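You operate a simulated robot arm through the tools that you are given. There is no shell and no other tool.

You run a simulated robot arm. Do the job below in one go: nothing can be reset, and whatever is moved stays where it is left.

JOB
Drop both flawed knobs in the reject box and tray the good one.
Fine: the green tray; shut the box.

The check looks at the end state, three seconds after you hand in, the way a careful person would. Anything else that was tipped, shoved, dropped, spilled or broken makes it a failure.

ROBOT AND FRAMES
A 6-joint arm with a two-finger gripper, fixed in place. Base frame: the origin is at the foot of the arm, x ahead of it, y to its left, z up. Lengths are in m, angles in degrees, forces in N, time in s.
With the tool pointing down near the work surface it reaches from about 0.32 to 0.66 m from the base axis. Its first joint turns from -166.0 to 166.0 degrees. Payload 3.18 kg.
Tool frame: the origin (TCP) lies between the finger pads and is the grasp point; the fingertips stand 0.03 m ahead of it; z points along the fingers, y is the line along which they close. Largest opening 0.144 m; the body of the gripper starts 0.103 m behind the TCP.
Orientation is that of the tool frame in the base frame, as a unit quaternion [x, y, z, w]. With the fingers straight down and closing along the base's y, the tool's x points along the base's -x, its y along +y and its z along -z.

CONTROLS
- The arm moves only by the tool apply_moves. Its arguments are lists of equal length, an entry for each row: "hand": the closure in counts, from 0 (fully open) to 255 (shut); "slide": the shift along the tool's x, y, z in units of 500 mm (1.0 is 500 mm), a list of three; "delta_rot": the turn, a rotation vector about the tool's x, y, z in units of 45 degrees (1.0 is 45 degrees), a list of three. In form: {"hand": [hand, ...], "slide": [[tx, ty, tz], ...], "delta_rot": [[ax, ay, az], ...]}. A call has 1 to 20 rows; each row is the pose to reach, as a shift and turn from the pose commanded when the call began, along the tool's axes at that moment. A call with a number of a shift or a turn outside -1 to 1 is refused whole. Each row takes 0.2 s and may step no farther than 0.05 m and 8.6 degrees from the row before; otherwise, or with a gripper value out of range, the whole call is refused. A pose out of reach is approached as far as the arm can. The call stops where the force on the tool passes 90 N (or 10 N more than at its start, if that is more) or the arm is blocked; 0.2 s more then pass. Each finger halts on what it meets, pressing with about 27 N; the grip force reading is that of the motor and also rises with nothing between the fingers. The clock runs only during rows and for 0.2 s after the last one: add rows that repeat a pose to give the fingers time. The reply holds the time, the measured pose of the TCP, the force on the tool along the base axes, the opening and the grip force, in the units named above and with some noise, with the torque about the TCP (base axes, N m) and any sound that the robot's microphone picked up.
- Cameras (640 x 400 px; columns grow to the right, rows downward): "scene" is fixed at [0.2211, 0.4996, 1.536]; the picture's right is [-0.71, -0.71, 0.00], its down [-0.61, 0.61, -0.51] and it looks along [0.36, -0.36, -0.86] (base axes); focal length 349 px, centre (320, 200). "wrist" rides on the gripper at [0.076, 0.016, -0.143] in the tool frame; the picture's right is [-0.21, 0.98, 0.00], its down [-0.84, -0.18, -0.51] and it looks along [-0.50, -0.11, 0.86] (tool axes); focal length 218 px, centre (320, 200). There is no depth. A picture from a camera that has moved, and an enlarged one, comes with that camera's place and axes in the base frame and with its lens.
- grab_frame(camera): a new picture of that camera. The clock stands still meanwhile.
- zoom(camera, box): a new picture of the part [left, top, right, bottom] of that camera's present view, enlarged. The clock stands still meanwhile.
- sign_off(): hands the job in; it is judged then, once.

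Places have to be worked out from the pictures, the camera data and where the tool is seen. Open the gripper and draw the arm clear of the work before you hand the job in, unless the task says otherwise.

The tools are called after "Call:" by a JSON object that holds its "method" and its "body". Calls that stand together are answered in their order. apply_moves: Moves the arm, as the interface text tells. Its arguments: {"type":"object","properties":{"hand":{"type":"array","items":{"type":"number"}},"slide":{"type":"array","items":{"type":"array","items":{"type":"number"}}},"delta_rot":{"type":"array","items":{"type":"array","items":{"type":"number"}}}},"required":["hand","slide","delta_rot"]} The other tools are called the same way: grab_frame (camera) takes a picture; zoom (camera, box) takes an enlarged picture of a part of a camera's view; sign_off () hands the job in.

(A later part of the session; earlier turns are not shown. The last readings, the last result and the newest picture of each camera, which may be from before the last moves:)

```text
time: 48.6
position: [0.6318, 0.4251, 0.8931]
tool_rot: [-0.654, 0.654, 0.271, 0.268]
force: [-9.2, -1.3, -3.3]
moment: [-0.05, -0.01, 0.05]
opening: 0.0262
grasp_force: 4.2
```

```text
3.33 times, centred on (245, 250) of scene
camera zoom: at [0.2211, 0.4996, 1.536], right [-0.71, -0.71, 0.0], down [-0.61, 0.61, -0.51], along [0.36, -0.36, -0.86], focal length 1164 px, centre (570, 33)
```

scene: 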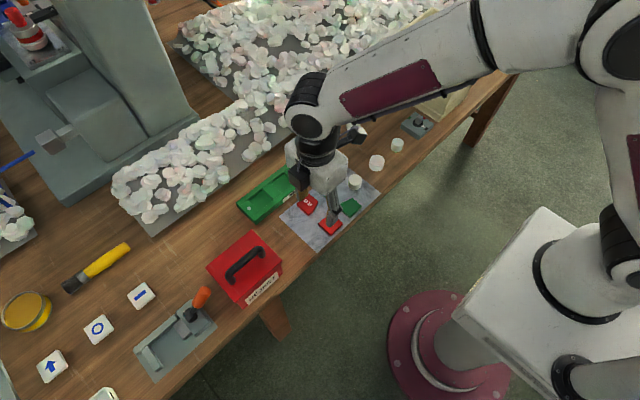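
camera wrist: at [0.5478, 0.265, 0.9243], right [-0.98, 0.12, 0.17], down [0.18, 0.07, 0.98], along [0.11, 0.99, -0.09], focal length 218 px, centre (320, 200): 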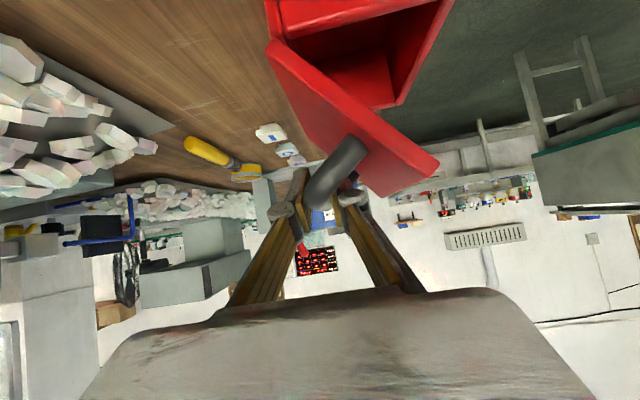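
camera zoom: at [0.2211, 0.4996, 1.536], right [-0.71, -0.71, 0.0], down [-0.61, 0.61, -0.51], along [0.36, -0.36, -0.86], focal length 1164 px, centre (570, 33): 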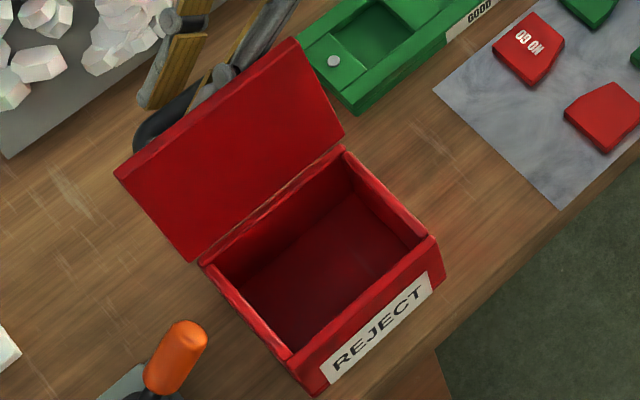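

The −x finger is now pushing the bar at about 9 N against what seems to be the hinge stop, around 98°. I'll ease the gripper back 6 mm and see whether the lid stays.

Call:
{"method": "apply_moves", "body": {"hand": [218, 215, 212, 208, 208], "slide": [[0, 0.006, 0], [0, 0.012, 0], [0, 0.012, 0], [0, 0.012, 0], [0, 0.012, 0]], "delta_rot": [[0, 0, 0], [0, 0, 0], [0, 0, 0], [0, 0, 0], [0, 0, 0]]}}

Call:
{"method": "zoom", "body": {"camera": "wrist", "box": [250, 100, 410, 260]}}

Call:
{"method": "zoom", "body": {"camera": "scene", "box": [190, 190, 300, 310]}}

```text
time: 49.8
position: [0.6261, 0.4268, 0.894]
tool_rot: [0.653, -0.653, -0.271, -0.271]
force: [0.6, 0.1, 0.6]
moment: [-0.04, 0.09, 0.02]
opening: 0.0257
grasp_force: 0.0
```

```text
2.50 times, centred on (330, 180) of wrist
camera zoom: at [0.6102, 0.2711, 0.9416], right [-0.98, 0.15, 0.15], down [0.18, 0.24, 0.95], along [0.11, 0.96, -0.26], focal length 546 px, centre (295, 250)
```

zoom: 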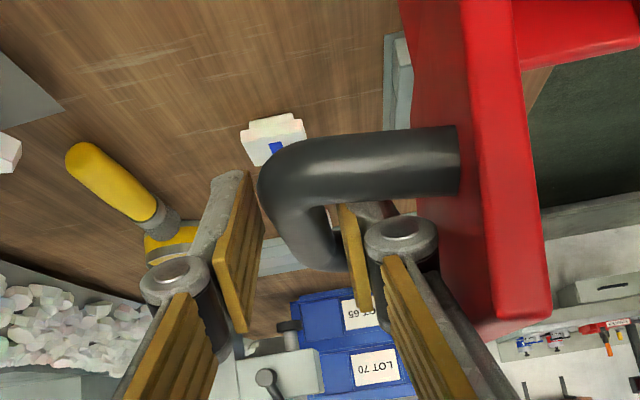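

```text
3.33 times, centred on (245, 250) of scene
camera zoom: at [0.2211, 0.4996, 1.536], right [-0.71, -0.71, 0.0], down [-0.61, 0.61, -0.51], along [0.36, -0.36, -0.86], focal length 1164 px, centre (570, 33)
```

zoom: 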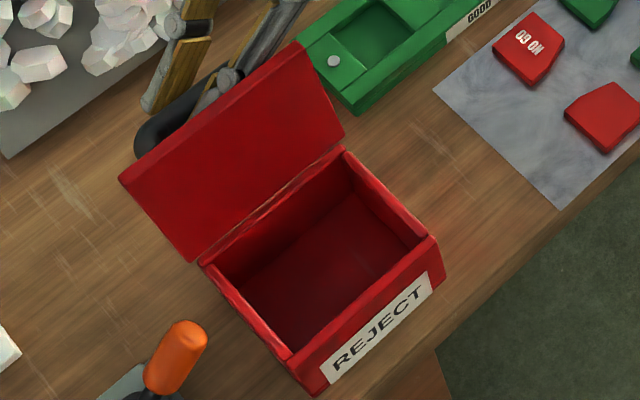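

The bar is still close to the −x finger, so I'm not sure the lid is self-holding. I'll widen the cage to about 45 mm around the bar and wait a second to see whether the lid drifts.

Call:
{"method": "apply_moves", "body": {"hand": [200, 192, 184, 176, 176, 176, 176, 176, 176], "slide": [[0, 0, 0], [0, 0, 0], [0, 0, 0], [0, 0, 0], [0, 0, 0], [0, 0, 0], [0, 0, 0], [0, 0, 0], [0, 0, 0]], "delta_rot": [[0, 0, 0], [0, 0, 0], [0, 0, 0], [0, 0, 0], [0, 0, 0], [0, 0, 0], [0, 0, 0], [0, 0, 0], [0, 0, 0]]}}

Call:
{"method": "zoom", "body": {"camera": "wrist", "box": [250, 100, 410, 260]}}

Call:
{"method": "zoom", "body": {"camera": "scene", "box": [190, 190, 300, 310]}}

```text
time: 51.8
position: [0.6255, 0.4259, 0.8948]
tool_rot: [0.654, -0.653, -0.271, -0.27]
force: [0.4, 0.6, -0.1]
moment: [-0.01, 0.01, 0.01]
opening: 0.0447
grasp_force: 0.0
```

```text
2.50 times, centred on (330, 180) of wrist
camera zoom: at [0.6102, 0.271, 0.9416], right [-0.98, 0.15, 0.15], down [0.18, 0.24, 0.95], along [0.11, 0.96, -0.26], focal length 546 px, centre (295, 250)
```

zoom: 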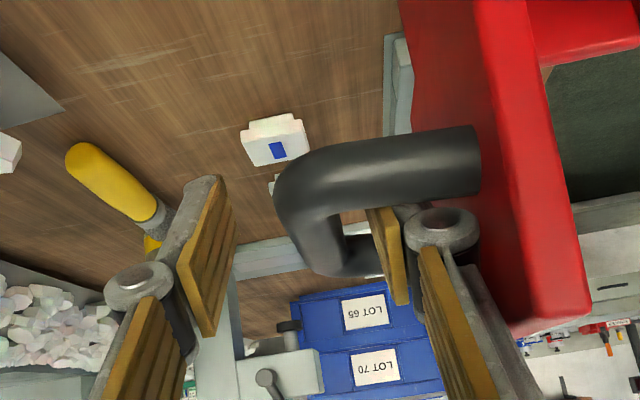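

```text
3.33 times, centred on (245, 250) of scene
camera zoom: at [0.2211, 0.4996, 1.536], right [-0.71, -0.71, 0.0], down [-0.61, 0.61, -0.51], along [0.36, -0.36, -0.86], focal length 1164 px, centre (570, 33)
```

zoom: 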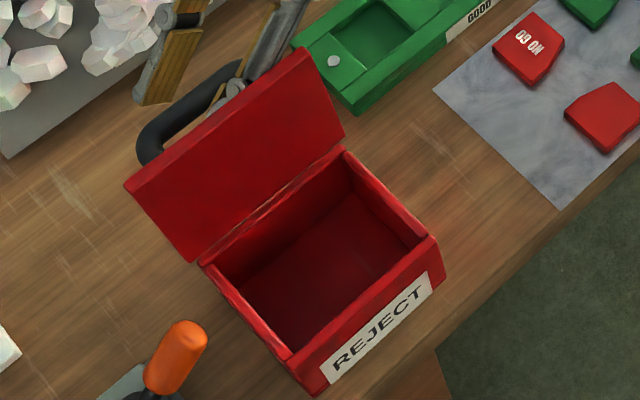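

The bar isn't pressed by the pad; the knuckle is just pushing on the lid's face, so the lid leans back (open) by itself. I'll shift +x and narrow the cage so the lid can settle on its stop, then begin withdrawing.

Call:
{"method": "apply_moves", "body": {"hand": [184, 192, 202, 202, 202], "slide": [[0, -0.004, 0], [0, -0.009, 0], [0, -0.014, 0], [0, -0.015, 0], [0, -0.015, 0]], "delta_rot": [[0, 0, 0], [0, 0, 0], [0, 0, 0], [0, 0, 0], [0, 0, 0]]}}

Call:
{"method": "zoom", "body": {"camera": "wrist", "box": [250, 100, 410, 260]}}

Call:
{"method": "zoom", "body": {"camera": "scene", "box": [190, 190, 300, 310]}}

```text
time: 53.0
position: [0.6326, 0.4253, 0.8951]
tool_rot: [-0.653, 0.653, 0.271, 0.27]
force: [-1.6, 0.4, -0.6]
moment: [-0.01, 0.0, 0.01]
opening: 0.031
grasp_force: 1.0
```

```text
2.50 times, centred on (330, 180) of wrist
camera zoom: at [0.6174, 0.271, 0.9412], right [-0.98, 0.15, 0.15], down [0.18, 0.24, 0.95], along [0.11, 0.96, -0.26], focal length 546 px, centre (295, 250)
```

zoom: 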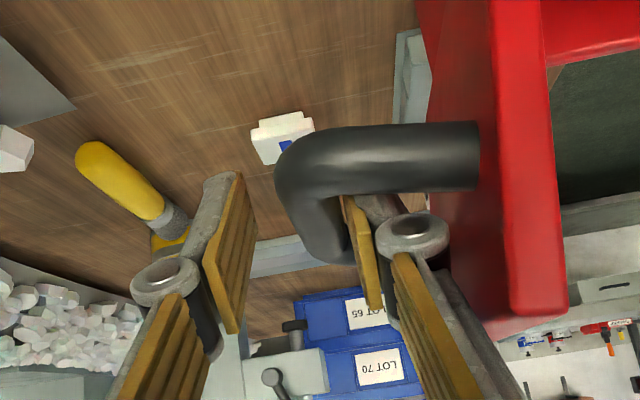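

```text
3.33 times, centred on (245, 250) of scene
camera zoom: at [0.2211, 0.4996, 1.536], right [-0.71, -0.71, 0.0], down [-0.61, 0.61, -0.51], along [0.36, -0.36, -0.86], focal length 1164 px, centre (570, 33)
```

zoom: 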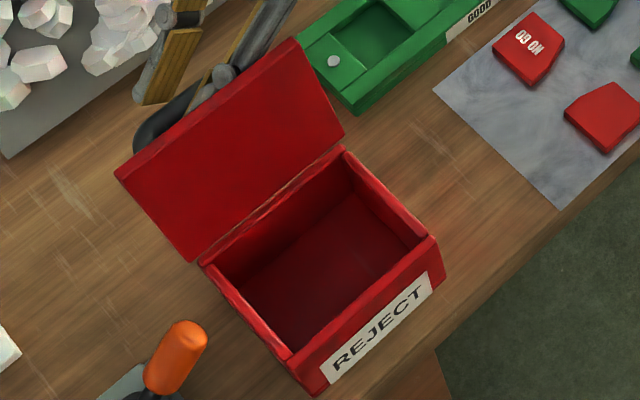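

The lid now rests at its open stop (about 98°) on its own. I'll rotate the tool flatter (70°) while raising it, to slide the fingers out over the handle post without going out of reach.

Call:
{"method": "apply_moves", "body": {"hand": [202, 202, 202, 202, 202], "slide": [[-0.01, 0.002, -0.01], [-0.02, 0.002, -0.02], [-0.03, 0.002, -0.03], [-0.0382, 0.002, -0.0382], [-0.0382, 0.002, -0.0382]], "delta_rot": [[0, -0.139, 0], [0, -0.278, 0], [0, -0.417, 0], [0, -0.5556, 0], [0, -0.5556, 0]]}}

Call:
{"method": "zoom", "body": {"camera": "wrist", "box": [250, 100, 410, 260]}}

Call:
{"method": "zoom", "body": {"camera": "scene", "box": [190, 190, 300, 310]}}

```text
time: 53.9
position: [0.6224, 0.4319, 0.9105]
tool_rot: [-0.593, 0.619, 0.344, 0.382]
force: [0.5, -28.7, 11.6]
moment: [-0.18, 0.55, 1.11]
opening: 0.0286
grasp_force: 0.0
out of reach, approached as far as the arm can: row 2, 3, 4
stopped in row 4: the force on the tool passed its limit at 128 N (the readings are from after the stop); the commanded pose is now the measured one
```

```text
2.50 times, centred on (330, 180) of wrist
camera zoom: at [0.5972, 0.2722, 0.9089], right [-0.98, 0.16, 0.16], down [0.15, -0.06, 0.99], along [0.16, 0.99, 0.03], focal length 546 px, centre (295, 250)
```

zoom: 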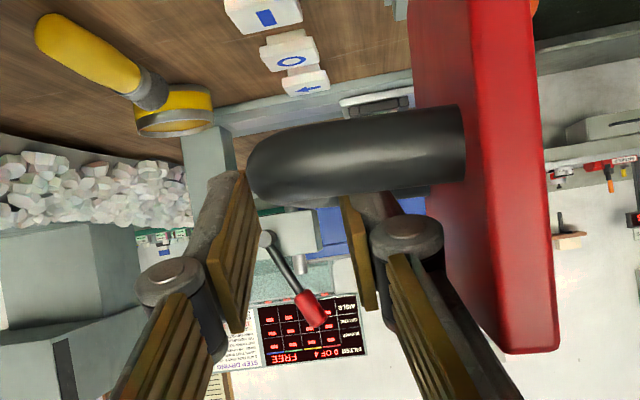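

```text
3.33 times, centred on (245, 250) of scene
camera zoom: at [0.2211, 0.4996, 1.536], right [-0.71, -0.71, 0.0], down [-0.61, 0.61, -0.51], along [0.36, -0.36, -0.86], focal length 1164 px, centre (570, 33)
```

zoom: 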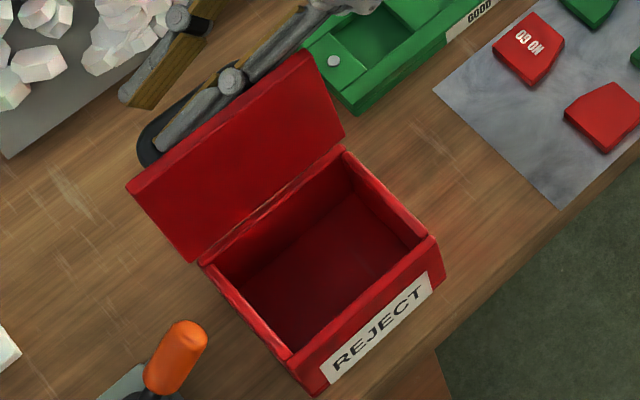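

The arm's real limit differs from my estimate: the pose went out of reach, drifted, and bumped the handle. The box looks unmoved. I'll go back along the same path to the previous good pose (45° tilt).

Call:
{"method": "apply_moves", "body": {"hand": [202, 202, 202, 202, 202], "slide": [[0.0083, -0.0051, 0.001], [0.0166, -0.0101, 0.0021], [0.025, -0.0152, 0.0031], [0.0333, -0.0203, 0.0042], [0.0333, -0.0203, 0.0042]], "delta_rot": [[-0.0216, 0.0975, -0.0043], [-0.0432, 0.1949, -0.0086], [-0.0648, 0.2924, -0.0128], [-0.0864, 0.3898, -0.0171], [-0.0864, 0.3898, -0.0171]]}}

Call:
{"method": "zoom", "body": {"camera": "scene", "box": [190, 190, 300, 310]}}

Call:
{"method": "zoom", "body": {"camera": "wrist", "box": [250, 100, 410, 260]}}

Call:
{"method": "grab_frame", "body": {"camera": "scene"}}

```text
time: 55.1
position: [0.63, 0.4303, 0.8907]
tool_rot: [0.657, -0.654, -0.269, -0.262]
force: [-2.0, 0.3, -0.6]
moment: [0.03, 0.0, -0.02]
opening: 0.0309
grasp_force: 0.8
```

```text
3.33 times, centred on (245, 250) of scene
camera zoom: at [0.2211, 0.4996, 1.536], right [-0.71, -0.71, 0.0], down [-0.61, 0.61, -0.51], along [0.36, -0.36, -0.86], focal length 1164 px, centre (570, 33)
```

zoom: 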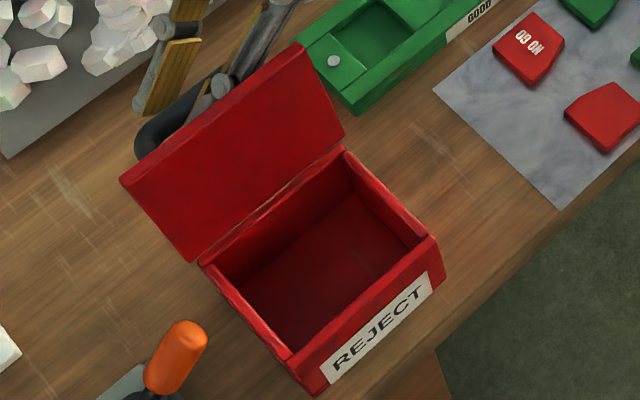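

```text
2.50 times, centred on (330, 180) of wrist
camera zoom: at [0.6156, 0.2756, 0.9399], right [-0.98, 0.14, 0.15], down [0.18, 0.25, 0.95], along [0.1, 0.96, -0.27], focal length 546 px, centre (295, 250)
```

zoom: 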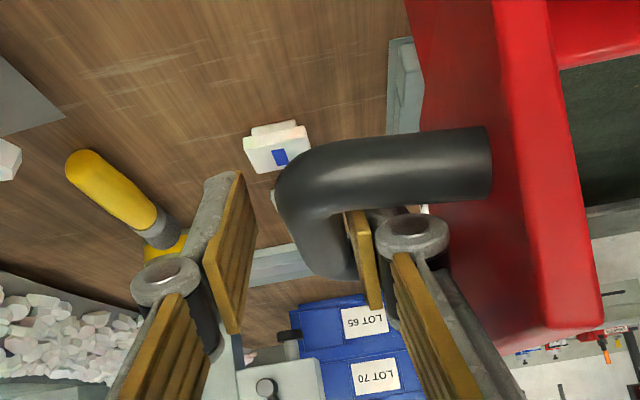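

```text
taken
```

scene: 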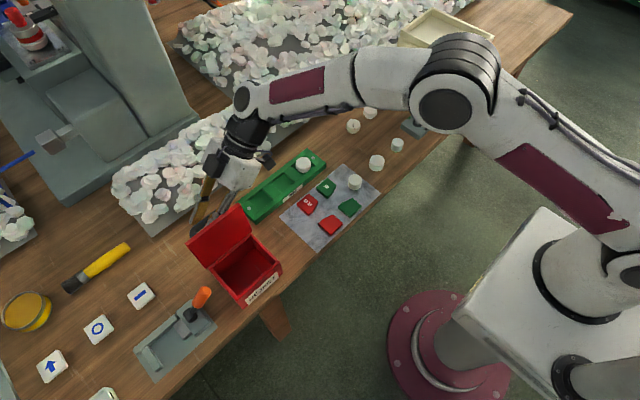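

Back at the good pose with forces near zero, and the lid still open. I'll try withdrawing in small 1 cm steps along the tool axis, watching for reach limits.

Call:
{"method": "apply_moves", "body": {"hand": [202, 202], "slide": [[0, 0.001, -0.01], [0, 0.001, -0.02]], "delta_rot": [[0, 0, 0], [0, 0, 0]]}}

```text
time: 55.7
position: [0.6309, 0.4229, 0.9]
tool_rot: [0.656, -0.654, -0.268, -0.264]
force: [-1.0, -0.3, 0.0]
moment: [0.01, 0.06, 0.0]
opening: 0.0307
grasp_force: 0.5
```

That worked with no reach warning. Another 1 cm step.

Call:
{"method": "apply_moves", "body": {"hand": [202, 202], "slide": [[0, 0, -0.01], [0, 0, -0.02]], "delta_rot": [[0, 0, 0], [0, 0, 0]]}}

Call:
{"method": "zoom", "body": {"camera": "wrist", "box": [250, 100, 410, 260]}}

```text
time: 56.3
position: [0.6304, 0.4143, 0.9065]
tool_rot: [0.656, -0.653, -0.27, -0.265]
force: [-0.3, -0.5, 0.4]
moment: [0.01, 0.0, 0.01]
opening: 0.0301
grasp_force: 0.2
```

```text
2.50 times, centred on (330, 180) of wrist
camera zoom: at [0.616, 0.2607, 0.9555], right [-0.98, 0.14, 0.15], down [0.18, 0.25, 0.95], along [0.1, 0.96, -0.27], focal length 546 px, centre (295, 250)
```

zoom: 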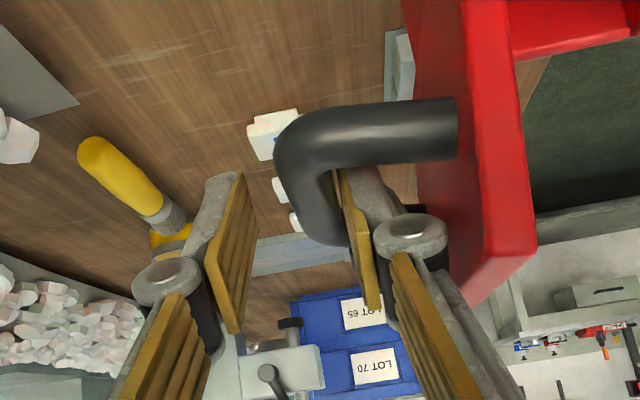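

Working well. Two more 1 cm steps in sequence.

Call:
{"method": "apply_moves", "body": {"hand": [202, 202], "slide": [[0, 0, -0.01], [0, 0, -0.02]], "delta_rot": [[0, 0, 0], [0, 0, 0]]}}

```text
time: 56.9
position: [0.6301, 0.409, 0.9151]
tool_rot: [0.656, -0.653, -0.269, -0.265]
force: [0.2, 0.8, -0.2]
moment: [-0.04, -0.03, -0.04]
opening: 0.0305
grasp_force: 0.5
```

Still within reach and contact-free; continuing.

Call:
{"method": "apply_moves", "body": {"hand": [202, 202], "slide": [[0, 0, -0.01], [0, 0, -0.02]], "delta_rot": [[0, 0, 0], [0, 0, 0]]}}

Call:
{"method": "zoom", "body": {"camera": "wrist", "box": [250, 100, 410, 260]}}

Call:
{"method": "zoom", "body": {"camera": "scene", "box": [190, 190, 300, 310]}}

```text
time: 57.5
position: [0.6291, 0.4019, 0.921]
tool_rot: [0.655, -0.655, -0.267, -0.266]
force: [0.8, -0.2, 0.0]
moment: [0.01, 0.0, 0.02]
opening: 0.03
grasp_force: 0.0
```

```text
2.50 times, centred on (330, 180) of wrist
camera zoom: at [0.6144, 0.2473, 0.9697], right [-0.98, 0.15, 0.15], down [0.18, 0.25, 0.95], along [0.1, 0.96, -0.27], focal length 546 px, centre (295, 250)
```

zoom: 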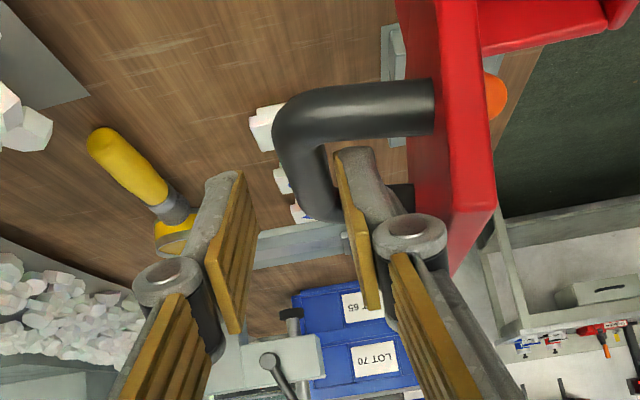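

```text
3.33 times, centred on (245, 250) of scene
camera zoom: at [0.2211, 0.4996, 1.536], right [-0.71, -0.71, 0.0], down [-0.61, 0.61, -0.51], along [0.36, -0.36, -0.86], focal length 1164 px, centre (570, 33)
```

zoom: 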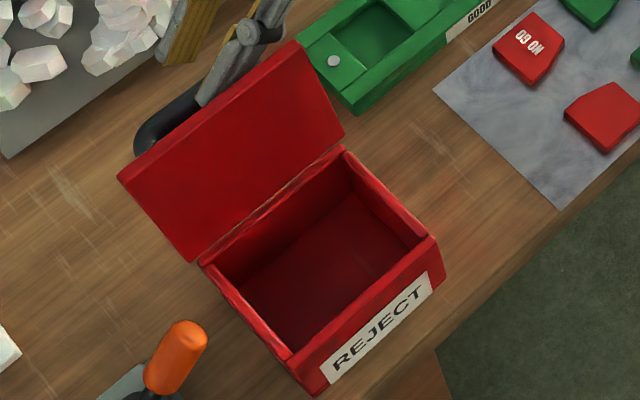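

Nearly clear of the handle; the lid is staying open. Two more centimetres.

Call:
{"method": "apply_moves", "body": {"hand": [202, 202, 202], "slide": [[0, 0, -0.015], [0, 0, -0.03], [0, 0, -0.04]], "delta_rot": [[0, 0, 0], [0, 0, 0], [0, 0, 0]]}}

Call:
{"method": "zoom", "body": {"camera": "wrist", "box": [250, 100, 410, 260]}}

```text
time: 58.3
position: [0.6239, 0.3898, 0.9339]
tool_rot: [-0.655, 0.655, 0.265, 0.267]
force: [0.7, 0.1, -0.3]
moment: [0.01, -0.02, 0.02]
opening: 0.0298
grasp_force: 0.0
out of reach, approached as far as the arm can: row 2, 3
```

```text
2.50 times, centred on (330, 180) of wrist
camera zoom: at [0.6087, 0.2345, 0.9818], right [-0.98, 0.15, 0.14], down [0.18, 0.25, 0.95], along [0.11, 0.96, -0.27], focal length 546 px, centre (295, 250)
```

zoom: 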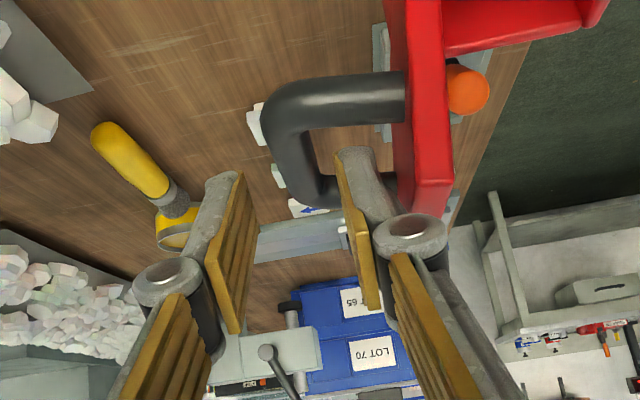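

The fingertips are now above the handle. I'll move −y and slightly toward the robot to get fully clear of the lid.

Call:
{"method": "apply_moves", "body": {"hand": [202, 202, 202, 202], "slide": [[0.0212, 0, -0.0282], [0.0424, 0, -0.0565], [0.0636, 0.02, -0.0848], [0.085, 0.06, -0.113]], "delta_rot": [[0, 0, 0], [0, 0, 0], [0, 0, 0], [0, 0, 0]]}}

Call:
{"method": "grab_frame", "body": {"camera": "scene"}}

Call:
{"method": "zoom", "body": {"camera": "scene", "box": [180, 190, 300, 310]}}

```text
time: 59.3
position: [0.5943, 0.3182, 0.9408]
tool_rot: [0.656, -0.655, -0.265, -0.266]
force: [0.0, -0.4, -0.6]
moment: [-0.02, -0.01, 0.03]
opening: 0.0297
grasp_force: 0.1
out of reach, approached as far as the arm can: row 1, 2, 3
```

```text
taken
```

scene: 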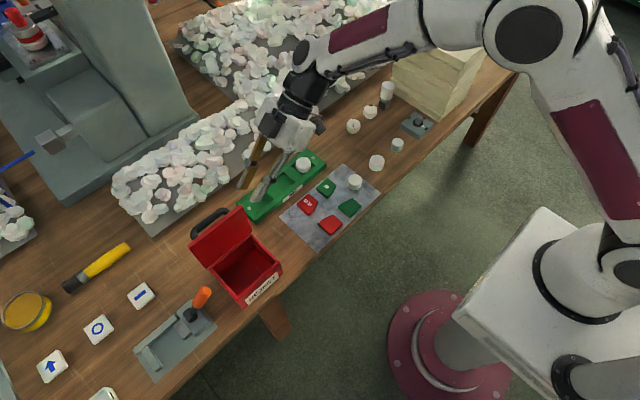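

```text
3.33 times, centred on (240, 250) of scene
camera zoom: at [0.2211, 0.4996, 1.536], right [-0.71, -0.71, 0.0], down [-0.61, 0.61, -0.51], along [0.36, -0.36, -0.86], focal length 1164 px, centre (587, 33)
```

zoom: 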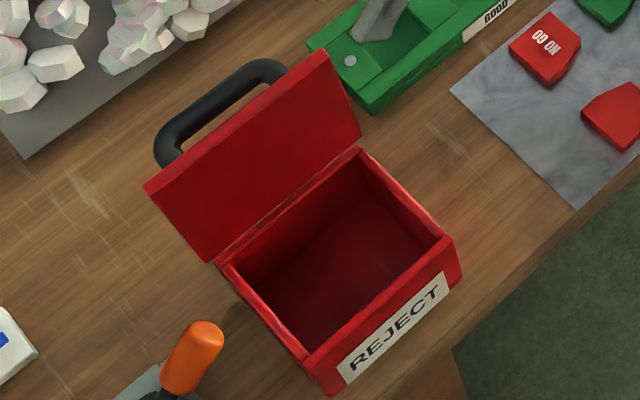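

The gripper is clear, the lid is standing open on its own, and the box hasn't moved. I'll bring the tool back to vertical and inward, then turn it back to the default yaw while heading for the cracked knob.

Call:
{"method": "apply_moves", "body": {"hand": [180, 160, 140, 122, 122, 122], "slide": [[0.042, 0.048, -0.0373], [0.0839, 0.096, -0.0745], [0.1259, 0.144, -0.1118], [0.1678, 0.192, -0.149], [0.2098, 0.24, -0.1863], [0.2517, 0.288, -0.2235]], "delta_rot": [[0, 0.1667, 0], [0, 0.3333, 0], [0, 0.5, 0], [0, 0.6667, 0], [0, 0.8333, 0], [0, 1.0, 0]]}}

Call:
{"method": "apply_moves", "body": {"hand": [122, 122, 122, 122, 122, 122], "slide": [[0, 0, 0], [0, 0, 0], [0, 0, 0], [0, 0, 0], [0, 0, 0], [0, 0, 0]], "delta_rot": [[0, 0, 0.1667], [0, 0, 0.3333], [0, 0, 0.5], [0, 0, 0.6667], [0, 0, 0.8333], [0, 0, 1.0]]}}

Call:
{"method": "apply_moves", "body": {"hand": [122, 122, 122, 122, 122, 122], "slide": [[0, 0, 0], [0, 0, 0], [0, 0, 0], [0, 0, 0], [0, 0, 0], [0, 0, 0]], "delta_rot": [[0, 0, 0.1667], [0, 0, 0.3333], [0, 0, 0.5], [0, 0, 0.6667], [0, 0, 0.8333], [0, 0, 1.0]]}}

Call:
{"method": "grab_frame", "body": {"camera": "scene"}}

```text
time: 60.7
position: [0.4531, 0.1472, 0.9363]
tool_rot: [0.709, -0.705, 0.004, 0.006]
force: [-0.2, -0.7, 0.2]
moment: [0.02, -0.03, 0.05]
opening: 0.0753
grasp_force: 0.0
```

```text
time: 62.1
position: [0.4511, 0.1507, 0.9351]
tool_rot: [-0.384, 0.923, -0.004, -0.004]
force: [-0.8, 0.8, 0.4]
moment: [0.02, -0.01, -0.02]
opening: 0.075
grasp_force: 0.0
```

```text
time: 63.5
position: [0.4513, 0.1495, 0.9363]
tool_rot: [-0.002, 1.0, -0.006, -0.003]
force: [-0.3, -0.6, -0.1]
moment: [0.02, -0.02, -0.01]
opening: 0.0757
grasp_force: 0.0
```

```text
taken
```

scene: 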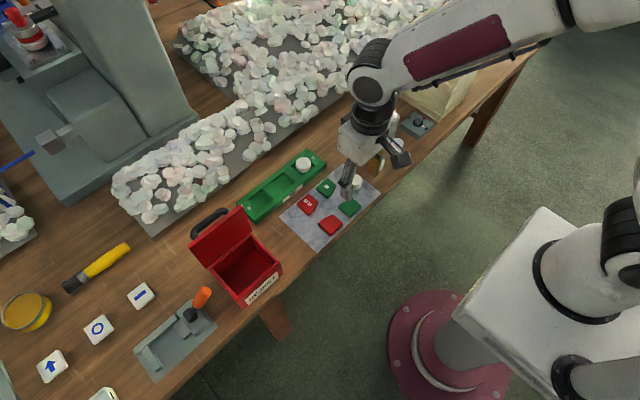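

The tool is vertical with default yaw. I'll move over the cracked knob at about (0.652, −0.070), descending as I go out.

Call:
{"method": "apply_moves", "body": {"hand": [122, 122, 122, 122, 122, 122, 122, 122, 122, 122], "slide": [[-0.02, -0.08, 0.022], [-0.04, -0.16, 0.045], [-0.06, -0.24, 0.067], [-0.08, -0.32, 0.09], [-0.1, -0.4, 0.112], [-0.175, -0.41, 0.14], [-0.25, -0.42, 0.168], [-0.325, -0.43, 0.195], [-0.401, -0.439, 0.2226], [-0.401, -0.439, 0.2226]], "delta_rot": [[0, 0, 0], [0, 0, 0], [0, 0, 0], [0, 0, 0], [0, 0, 0], [0, 0, 0], [0, 0, 0], [0, 0, 0], [0, 0, 0], [0, 0, 0]]}}

Call:
{"method": "grab_frame", "body": {"camera": "wrist"}}

Call:
{"method": "zoom", "body": {"camera": "wrist", "box": [240, 110, 400, 230]}}

```text
time: 65.7
position: [0.6534, -0.0705, 0.8285]
tool_rot: [-0.003, 1.0, -0.006, -0.002]
force: [-0.2, 0.0, 0.6]
moment: [0.01, -0.01, -0.01]
opening: 0.0753
grasp_force: 0.0
```

```text
taken
camera wrist: at [0.5786, -0.053, 0.9705], right [0.2, 0.98, -0.01], down [0.85, -0.17, 0.51], along [0.49, -0.11, -0.86], focal length 218 px, centre (320, 200)
```

wrist: 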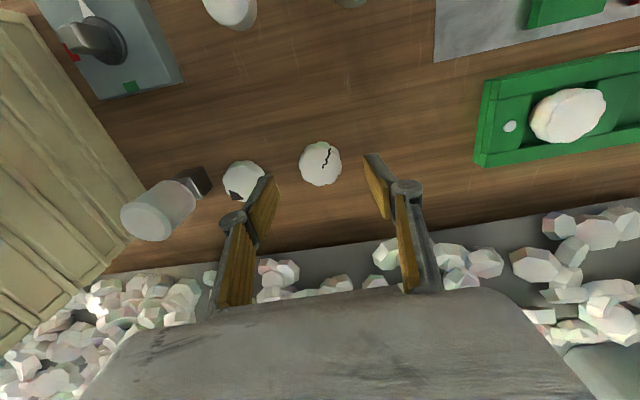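

```text
3.33 times, centred on (320, 170) of wrist
camera zoom: at [0.5786, -0.053, 0.9705], right [0.2, 0.98, -0.01], down [0.85, -0.17, 0.51], along [0.49, -0.11, -0.86], focal length 728 px, centre (320, 300)
```

zoom: 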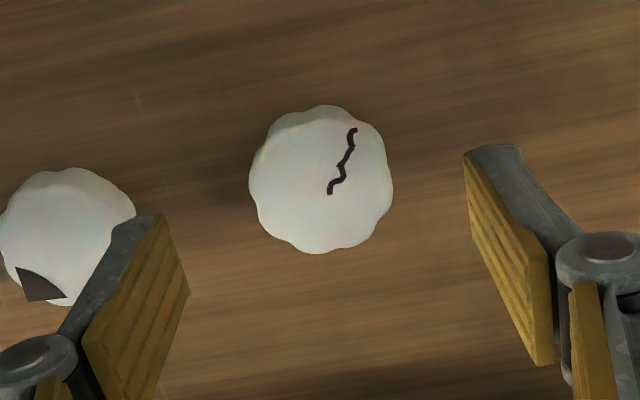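

The cracked knob is centred at about (0.6545, −0.0705), right under the TCP. I'll narrow the fingers a little, descend to 3–4 mm above the table, and close.

Call:
{"method": "apply_moves", "body": {"hand": [135, 145, 145, 145, 145], "slide": [[-0.002, 0, 0.0], [-0.002, 0, 0.03], [-0.002, 0, 0.06], [-0.002, 0, 0.085], [-0.002, 0, 0.094]], "delta_rot": [[0, 0, 0], [0, 0, 0], [0, 0, 0], [0, 0, 0], [0, 0, 0]]}}

Call:
{"method": "zoom", "body": {"camera": "scene", "box": [320, 90, 400, 150]}}

Call:
{"method": "zoom", "body": {"camera": "wrist", "box": [240, 110, 400, 230]}}

```text
time: 66.9
position: [0.6538, -0.0695, 0.7792]
tool_rot: [-0.003, 1.0, -0.006, -0.001]
force: [0.5, 0.2, -0.2]
moment: [-0.01, 0.01, 0.02]
opening: 0.062
grasp_force: 0.1
```

```text
6.67 times, centred on (360, 120) of scene
camera zoom: at [0.2211, 0.4996, 1.536], right [-0.71, -0.71, 0.0], down [-0.61, 0.61, -0.51], along [0.36, -0.36, -0.86], focal length 2328 px, centre (53, 733)
```

zoom: 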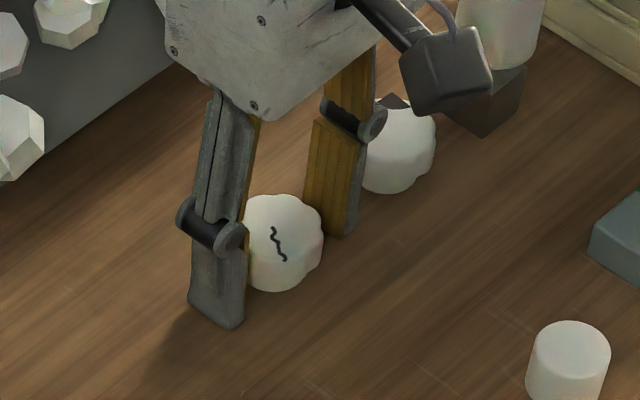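

```text
3.33 times, centred on (320, 170) of wrist
camera zoom: at [0.5787, -0.0528, 0.9223], right [0.2, 0.98, -0.01], down [0.85, -0.17, 0.51], along [0.49, -0.11, -0.86], focal length 728 px, centre (320, 300)
```

zoom: 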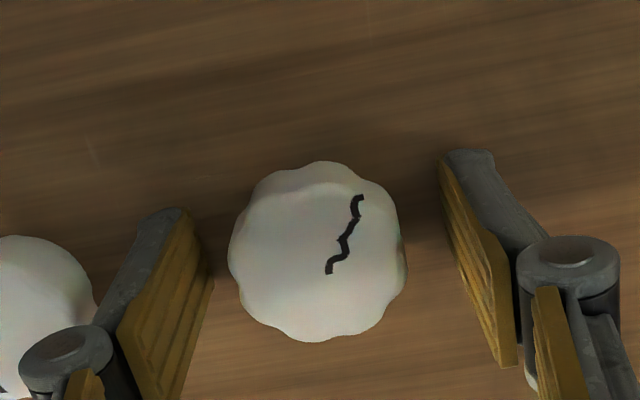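

Fingers straddle the cracked knob, tips about 2 mm above the table. Closing now.

Call:
{"method": "apply_moves", "body": {"hand": [155, 165, 174, 182, 195, 230, 230, 230], "slide": [[0, 0, 0], [0, 0, 0], [0, 0, 0], [0, 0, 0], [0, 0, 0], [0, 0, 0], [0, 0, 0], [0, 0, 0]], "delta_rot": [[0, 0, 0], [0, 0, 0], [0, 0, 0], [0, 0, 0], [0, 0, 0], [0, 0, 0], [0, 0, 0], [0, 0, 0]]}}

Call:
{"method": "zoom", "body": {"camera": "wrist", "box": [240, 110, 400, 230]}}

```text
time: 68.7
position: [0.6547, -0.0698, 0.7806]
tool_rot: [-0.002, 1.0, -0.007, -0.002]
force: [0.3, 2.2, 5.8]
moment: [0.17, -0.02, -0.02]
opening: 0.0385
grasp_force: 27.0
```

```text
3.33 times, centred on (320, 170) of wrist
camera zoom: at [0.5786, -0.0528, 0.9226], right [0.2, 0.98, -0.01], down [0.85, -0.17, 0.51], along [0.49, -0.11, -0.86], focal length 728 px, centre (320, 300)
```

zoom: 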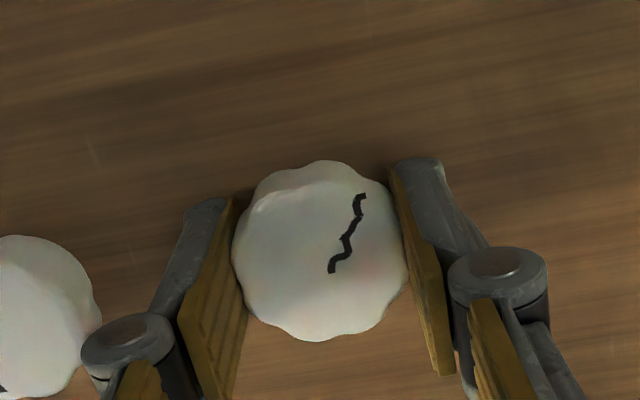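

Gripped at 38.5 mm, 27 N. I'll lift it and carry it in an arc, inward and up, toward the box side.

Call:
{"method": "apply_moves", "body": {"hand": [230, 230, 230, 230, 230, 230, 230, 230, 230, 230, 230, 230, 230, 230, 230, 230], "slide": [[0, 0, -0.03], [0, 0, -0.06], [0, 0, -0.09], [0.07, 0.01, -0.124], [0.129, 0.02, -0.159], [0.2, 0.06, -0.2], [0.269, 0.1, -0.239], [0.32, 0.174, -0.25], [0.37, 0.246, -0.256], [0.41, 0.32, -0.26], [0.44, 0.4, -0.26], [0.46, 0.48, -0.26], [0.48, 0.56, -0.26], [0.5, 0.64, -0.26], [0.509, 0.71, -0.26], [0.509, 0.71, -0.26]], "delta_rot": [[0, 0, 0], [0, 0, 0], [0, 0, 0], [0, 0, 0], [0, 0, 0], [0, 0, 0], [0, 0, 0], [0, 0, 0], [0, 0, 0], [0, 0, 0], [0, 0, 0], [0, 0, 0], [0, 0, 0], [0, 0, 0], [0, 0, 0], [0, 0, 0]]}}

Call:
{"method": "grab_frame", "body": {"camera": "wrist"}}

Call:
{"method": "grab_frame", "body": {"camera": "scene"}}

```text
time: 72.1
position: [0.3962, 0.2849, 0.9079]
tool_rot: [-0.002, 1.0, -0.006, -0.002]
force: [0.6, 0.4, -0.2]
moment: [0.02, 0.01, 0.03]
opening: 0.0384
grasp_force: 26.8
```

```text
taken
camera wrist: at [0.3219, 0.3026, 1.0501], right [0.2, 0.98, -0.01], down [0.85, -0.17, 0.51], along [0.49, -0.11, -0.86], focal length 218 px, centre (320, 200)
```

wrist: 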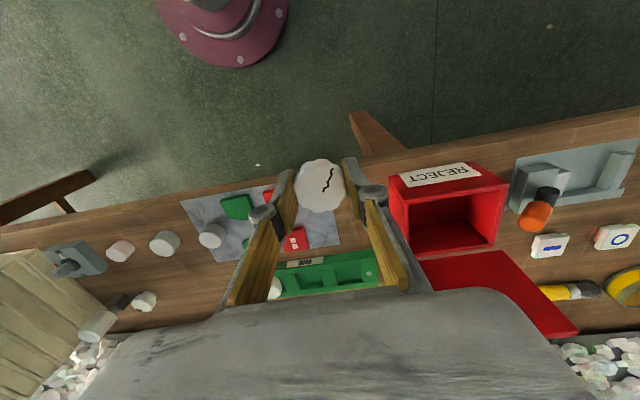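

```text
taken
```

scene: 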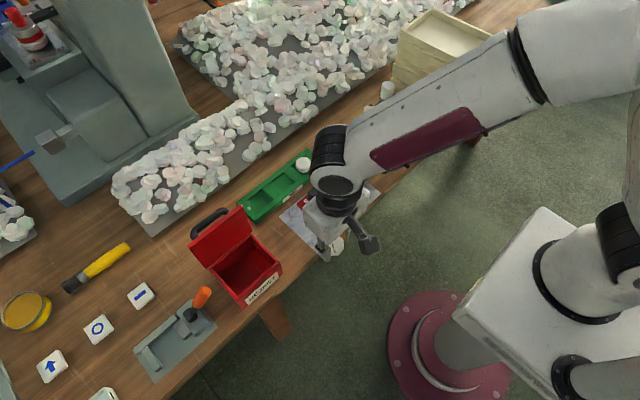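

The knob is secure. I'll yaw the tool 40° to face the box radially, then tilt it outward for reach.

Call:
{"method": "apply_moves", "body": {"hand": [230, 230, 230, 230, 230], "slide": [[-0.0136, 0.026, 0], [-0.0272, 0.052, 0], [-0.0408, 0.078, 0], [-0.0544, 0.104, 0], [-0.068, 0.13, 0]], "delta_rot": [[0, 0, -0.178], [0, 0, -0.356], [0, 0, -0.533], [0, 0, -0.711], [0, 0, -0.889]]}}

Call:
{"method": "apply_moves", "body": {"hand": [230, 230, 230, 230, 230, 230], "slide": [[-0.02, 0, 0], [-0.05, 0, 0.0], [-0.1, -0.001, 0.015], [-0.15, -0.001, 0.03], [-0.2014, -0.002, 0.05], [-0.2014, -0.002, 0.05]], "delta_rot": [[0, -0.139, 0], [0, -0.278, 0], [0, -0.417, 0], [0, -0.556, 0], [0, -0.556, 0], [0, -0.556, 0]]}}

Call:
{"method": "zoom", "body": {"camera": "scene", "box": [180, 180, 310, 310]}}

Call:
{"method": "grab_frame", "body": {"camera": "wrist"}}

```text
time: 73.3
position: [0.4301, 0.3503, 0.9053]
tool_rot: [-0.346, 0.938, -0.005, -0.006]
force: [-0.4, -1.0, -0.4]
moment: [-0.01, -0.03, -0.01]
opening: 0.0385
grasp_force: 26.5
```

```text
time: 74.7
position: [0.5084, 0.4137, 0.8795]
tool_rot: [-0.339, 0.917, 0.07, 0.2]
force: [0.4, 0.1, -0.3]
moment: [-0.01, -0.03, 0.01]
opening: 0.0381
grasp_force: 26.8
```

```text
3.08 times, centred on (245, 245) of scene
camera zoom: at [0.2211, 0.4996, 1.536], right [-0.71, -0.71, 0.0], down [-0.61, 0.61, -0.51], along [0.36, -0.36, -0.86], focal length 1074 px, centre (551, 62)
```

zoom: 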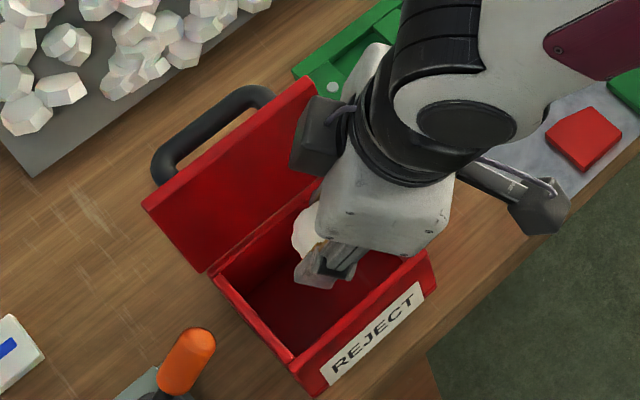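

```text
taken
camera wrist: at [0.4008, 0.3442, 0.9778], right [-0.49, 0.87, 0.08], down [0.54, 0.23, 0.81], along [0.69, 0.44, -0.58], focal length 218 px, centre (320, 200)
```

wrist: 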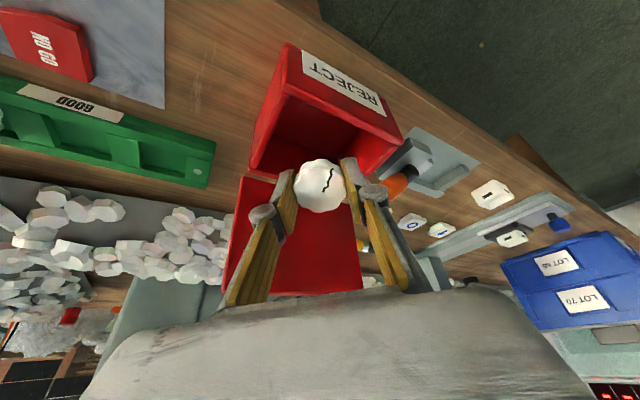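

The knob is held above the open box mouth, with the lid clear. I'll lower straight down 40 mm so the knob is below the rim, then release.

Call:
{"method": "apply_moves", "body": {"hand": [230, 230, 230, 230], "slide": [[0.0113, 0, 0.0242], [0.0225, 0, 0.0483], [0.0338, 0, 0.0725], [0.0338, 0, 0.0725]], "delta_rot": [[0, 0, 0], [0, 0, 0], [0, 0, 0], [0, 0, 0]]}}

Call:
{"method": "zoom", "body": {"camera": "scene", "box": [190, 200, 300, 310]}}

Call:
{"method": "zoom", "body": {"camera": "wrist", "box": [230, 30, 430, 230]}}

```text
time: 75.7
position: [0.507, 0.4154, 0.8394]
tool_rot: [-0.338, 0.917, 0.069, 0.199]
force: [-0.4, 0.1, -0.1]
moment: [-0.01, 0.01, 0.0]
opening: 0.0387
grasp_force: 27.0
```

```text
3.64 times, centred on (245, 255) of scene
camera zoom: at [0.2211, 0.4996, 1.536], right [-0.71, -0.71, 0.0], down [-0.61, 0.61, -0.51], along [0.36, -0.36, -0.86], focal length 1270 px, centre (593, 0)
```

zoom: 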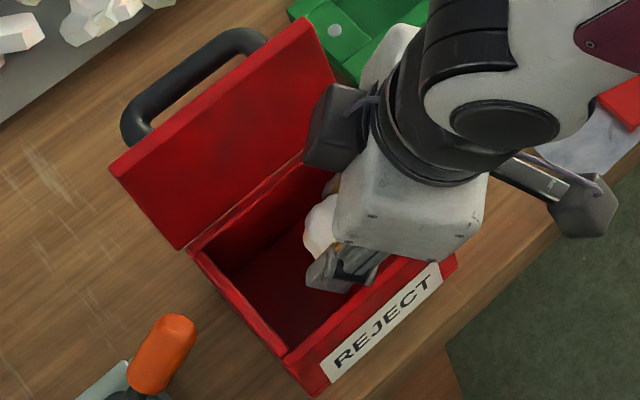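

```text
2.00 times, centred on (330, 130) of wrist
camera zoom: at [0.399, 0.3441, 0.9374], right [-0.49, 0.87, 0.08], down [0.54, 0.23, 0.81], along [0.69, 0.44, -0.58], focal length 436 px, centre (300, 340)
```

zoom: 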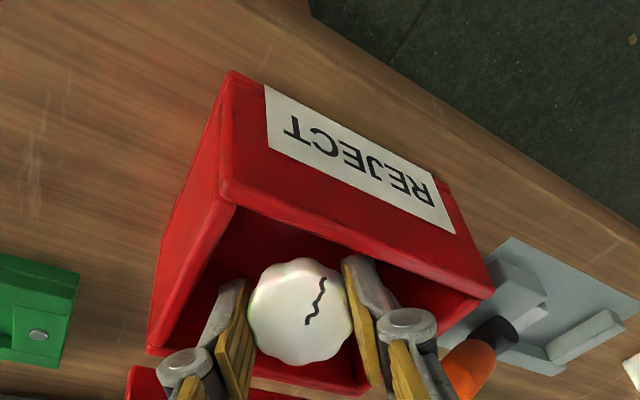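

The knob is inside the mouth with no contact. I'll lower another 12 mm and open the fingers.

Call:
{"method": "apply_moves", "body": {"hand": [230, 230, 200, 184, 176, 168, 160, 160, 160], "slide": [[0.005, 0, 0.011], [0.0101, 0, 0.0218], [0.0101, 0, 0.0218], [0.0101, 0, 0.0218], [0.0101, 0, 0.0218], [0.0101, 0, 0.0218], [0.0101, 0, 0.0218], [0.0101, 0, 0.0218], [0.0101, 0, 0.0218]], "delta_rot": [[0, 0, 0], [0, 0, 0], [0, 0, 0], [0, 0, 0], [0, 0, 0], [0, 0, 0], [0, 0, 0], [0, 0, 0], [0, 0, 0]]}}

Call:
{"method": "zoom", "body": {"camera": "wrist", "box": [230, 30, 430, 230]}}

Call:
{"method": "zoom", "body": {"camera": "scene", "box": [190, 200, 300, 310]}}

```text
time: 77.7
position: [0.5088, 0.4143, 0.8278]
tool_rot: [-0.338, 0.917, 0.07, 0.2]
force: [19.0, 0.5, 2.7]
moment: [0.08, 0.0, -0.35]
opening: 0.0491
grasp_force: 0.2
```

```text
2.00 times, centred on (330, 130) of wrist
camera zoom: at [0.4003, 0.3437, 0.9258], right [-0.49, 0.87, 0.08], down [0.54, 0.23, 0.81], along [0.69, 0.44, -0.58], focal length 436 px, centre (300, 340)
```

zoom: 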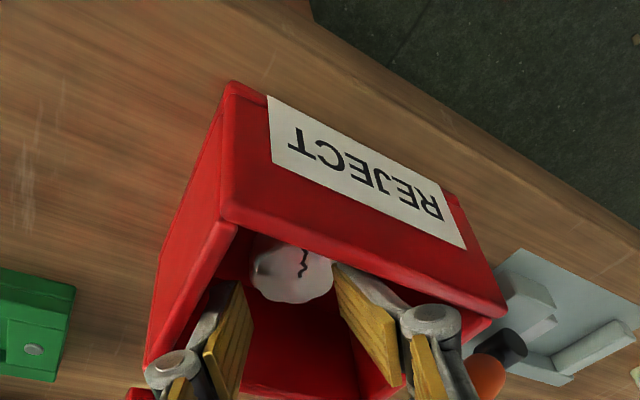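

```text
3.64 times, centred on (245, 255) of scene
camera zoom: at [0.2211, 0.4996, 1.536], right [-0.71, -0.71, 0.0], down [-0.61, 0.61, -0.51], along [0.36, -0.36, -0.86], focal length 1270 px, centre (593, 0)
```

zoom: 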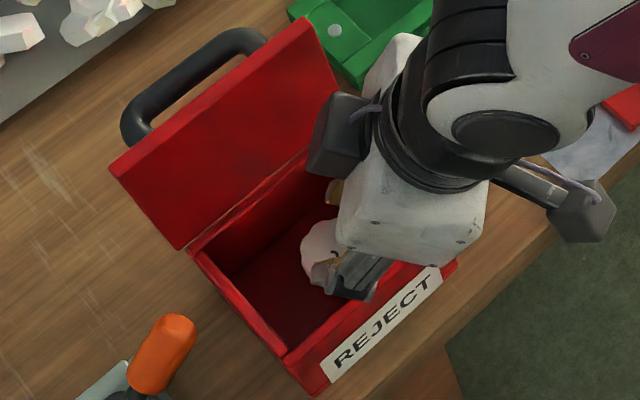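

The cracked knob is in the box. One finger is pressing the front wall (19 N), so I'll close slightly to relieve it, then rise straight out.

Call:
{"method": "apply_moves", "body": {"hand": [170, 182, 182, 182, 182, 182], "slide": [[0, 0, 0], [0, 0, 0], [-0.017, 0, -0.036], [-0.034, 0, -0.072], [-0.0507, 0, -0.1087], [-0.0507, 0, -0.1087]], "delta_rot": [[0, 0, 0], [0, 0, 0], [0, 0, 0], [0, 0, 0], [0, 0, 0], [0, 0, 0]]}}

Call:
{"method": "zoom", "body": {"camera": "wrist", "box": [230, 30, 430, 230]}}

Call:
{"method": "zoom", "body": {"camera": "scene", "box": [180, 190, 300, 310]}}

```text
time: 79.1
position: [0.5075, 0.4158, 0.8875]
tool_rot: [-0.338, 0.918, 0.07, 0.198]
force: [0.7, 0.8, 0.3]
moment: [-0.01, 0.01, -0.01]
opening: 0.0414
grasp_force: 0.0
```

```text
2.00 times, centred on (330, 130) of wrist
camera zoom: at [0.4003, 0.3449, 0.9857], right [-0.49, 0.87, 0.08], down [0.54, 0.23, 0.81], along [0.69, 0.44, -0.58], focal length 436 px, centre (300, 340)
```

zoom: 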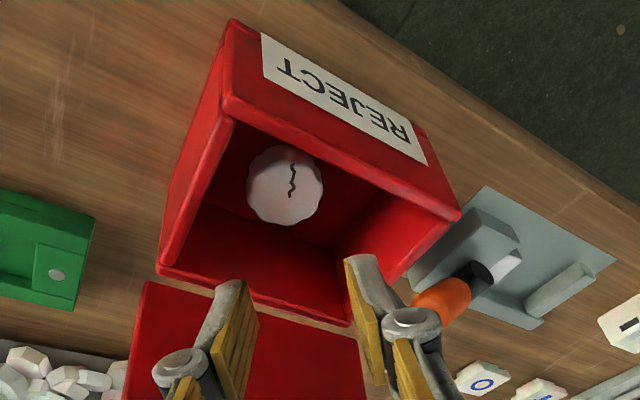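

```text
3.33 times, centred on (240, 250) of scene
camera zoom: at [0.2211, 0.4996, 1.536], right [-0.71, -0.71, 0.0], down [-0.61, 0.61, -0.51], along [0.36, -0.36, -0.86], focal length 1164 px, centre (587, 33)
```

zoom: 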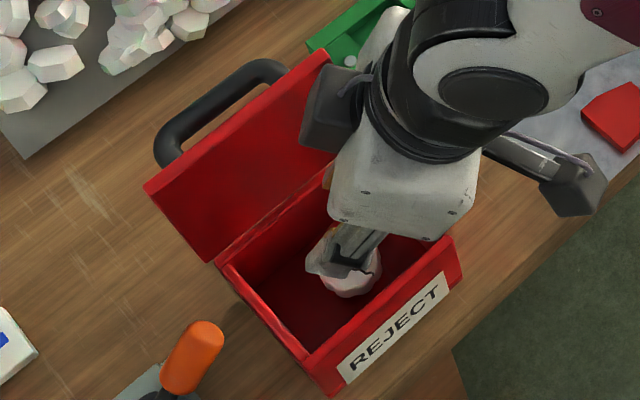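

The cracked knob lies on the box floor; the box and lid are unmoved. Now I'll retreat inward, un-tilt, and turn the tool to close along x for the chipped knob, since the stacked cylinder beside it rules out closing along y.

Call:
{"method": "apply_moves", "body": {"hand": [182, 170, 150, 130, 122], "slide": [[0.06, 0.0005, -0.045], [0.11, 0.001, -0.082], [0.1654, 0.002, -0.1214], [0.1654, 0.002, -0.1214], [0.1654, 0.002, -0.1214]], "delta_rot": [[0, 0.1, 0], [0, 0.22, 0], [0, 0.35, 0], [0, 0.48, 0], [0, 0.5556, 0]]}}

Call:
{"method": "apply_moves", "body": {"hand": [122, 122, 122, 122, 122, 122, 122], "slide": [[0.0444, -0.0486, 0.0014], [0.0889, -0.0971, 0.0029], [0.1333, -0.1457, 0.0043], [0.1777, -0.1943, 0.0057], [0.2221, -0.2429, 0.0071], [0.2666, -0.2914, 0.0086], [0.311, -0.34, 0.01]], "delta_rot": [[0, 0, -0.143], [0, 0, -0.286], [0, 0, -0.429], [0, 0, -0.571], [0, 0, -0.714], [0, 0, -0.857], [0, 0, -1.0]]}}

Call:
{"method": "grab_frame", "body": {"camera": "scene"}}

```text
time: 80.3
position: [0.4307, 0.3497, 0.9095]
tool_rot: [-0.344, 0.939, -0.005, -0.005]
force: [0.2, 0.3, 0.1]
moment: [-0.01, -0.03, 0.0]
opening: 0.0755
grasp_force: 0.0
```

```text
time: 81.9
position: [0.4232, 0.1209, 0.9071]
tool_rot: [-0.678, 0.735, -0.002, -0.006]
force: [0.4, -0.2, -0.9]
moment: [-0.02, 0.02, -0.03]
opening: 0.0752
grasp_force: 0.0
```

```text
taken
```

scene: 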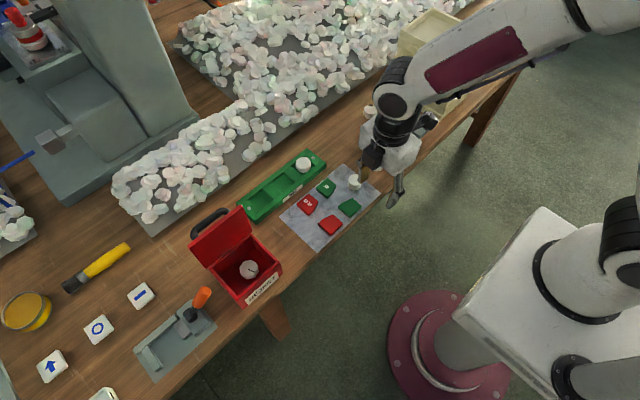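

Cracked knob confirmed in the box. Moving over the chipped knob with fingers closing along x.

Call:
{"method": "apply_moves", "body": {"hand": [122, 122, 122, 122, 122, 122, 122, 122, 122, 122, 122], "slide": [[0.0861, -0.0304, 0.0108], [0.1722, -0.0609, 0.0216], [0.2582, -0.0913, 0.0324], [0.3443, -0.1218, 0.0432], [0.4304, -0.1522, 0.054], [0.445, -0.2237, 0.08], [0.4596, -0.2952, 0.108], [0.4742, -0.3668, 0.135], [0.4888, -0.4383, 0.16], [0.5034, -0.5098, 0.184], [0.5034, -0.5098, 0.184]], "delta_rot": [[0, 0, -0.05], [0, 0, -0.111], [0, 0, -0.111], [0, 0, -0.111], [0, 0, -0.111], [0, 0, -0.111], [0, 0, -0.111], [0, 0, -0.111], [0, 0, -0.111], [0, 0, -0.111], [0, 0, -0.111]]}}

Call:
{"method": "grab_frame", "body": {"camera": "wrist"}}

Call:
{"method": "zoom", "body": {"camera": "scene", "box": [320, 60, 440, 150]}}

```text
time: 84.3
position: [0.6523, -0.1508, 0.8153]
tool_rot: [0.709, -0.705, 0.006, 0.003]
force: [-0.9, -0.6, -0.6]
moment: [0.01, -0.02, 0.03]
opening: 0.0752
grasp_force: 0.1
out of reach, approached as far as the arm can: row 10, 11
```

```text
taken
camera wrist: at [0.6377, -0.2257, 0.9586], right [-0.98, 0.2, -0.01], down [0.17, 0.85, 0.5], along [0.11, 0.48, -0.87], focal length 218 px, centre (320, 200)
```

wrist: 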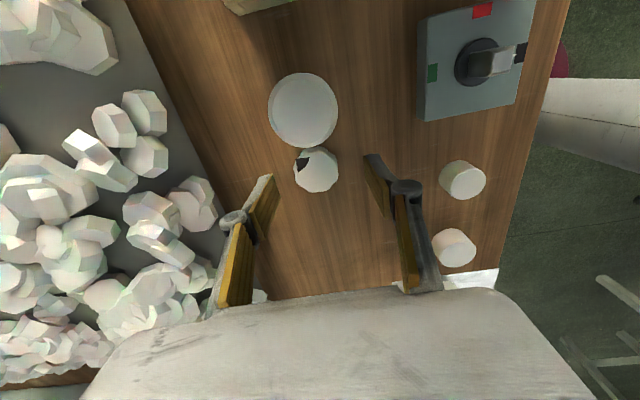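

```text
4.44 times, centred on (380, 105) of scene
camera zoom: at [0.2211, 0.4996, 1.536], right [-0.71, -0.71, 0.0], down [-0.61, 0.61, -0.51], along [0.36, -0.36, -0.86], focal length 1552 px, centre (53, 622)
```

zoom: 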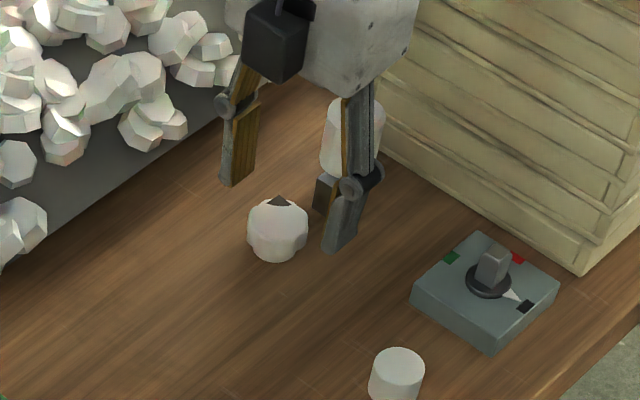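

Slight reach limit, but I'm almost on target. I'll zoom in to check centring and the clearance from the tall cylinder.

Call:
{"method": "zoom", "body": {"camera": "wrist", "box": [240, 70, 400, 230]}}

```text
2.50 times, centred on (320, 150) of wrist
camera zoom: at [0.6377, -0.2257, 0.9586], right [-0.98, 0.2, -0.01], down [0.17, 0.85, 0.5], along [0.11, 0.48, -0.87], focal length 546 px, centre (320, 325)
```

zoom: 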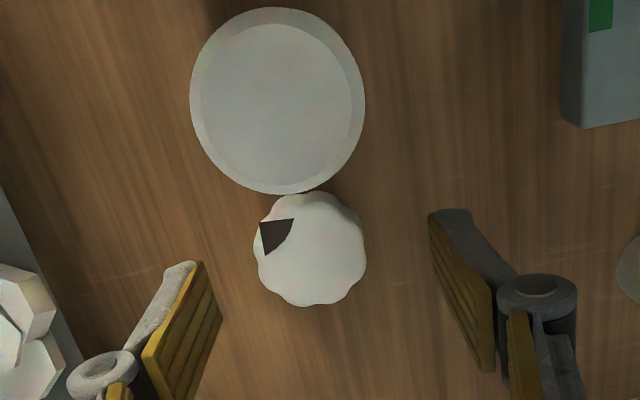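

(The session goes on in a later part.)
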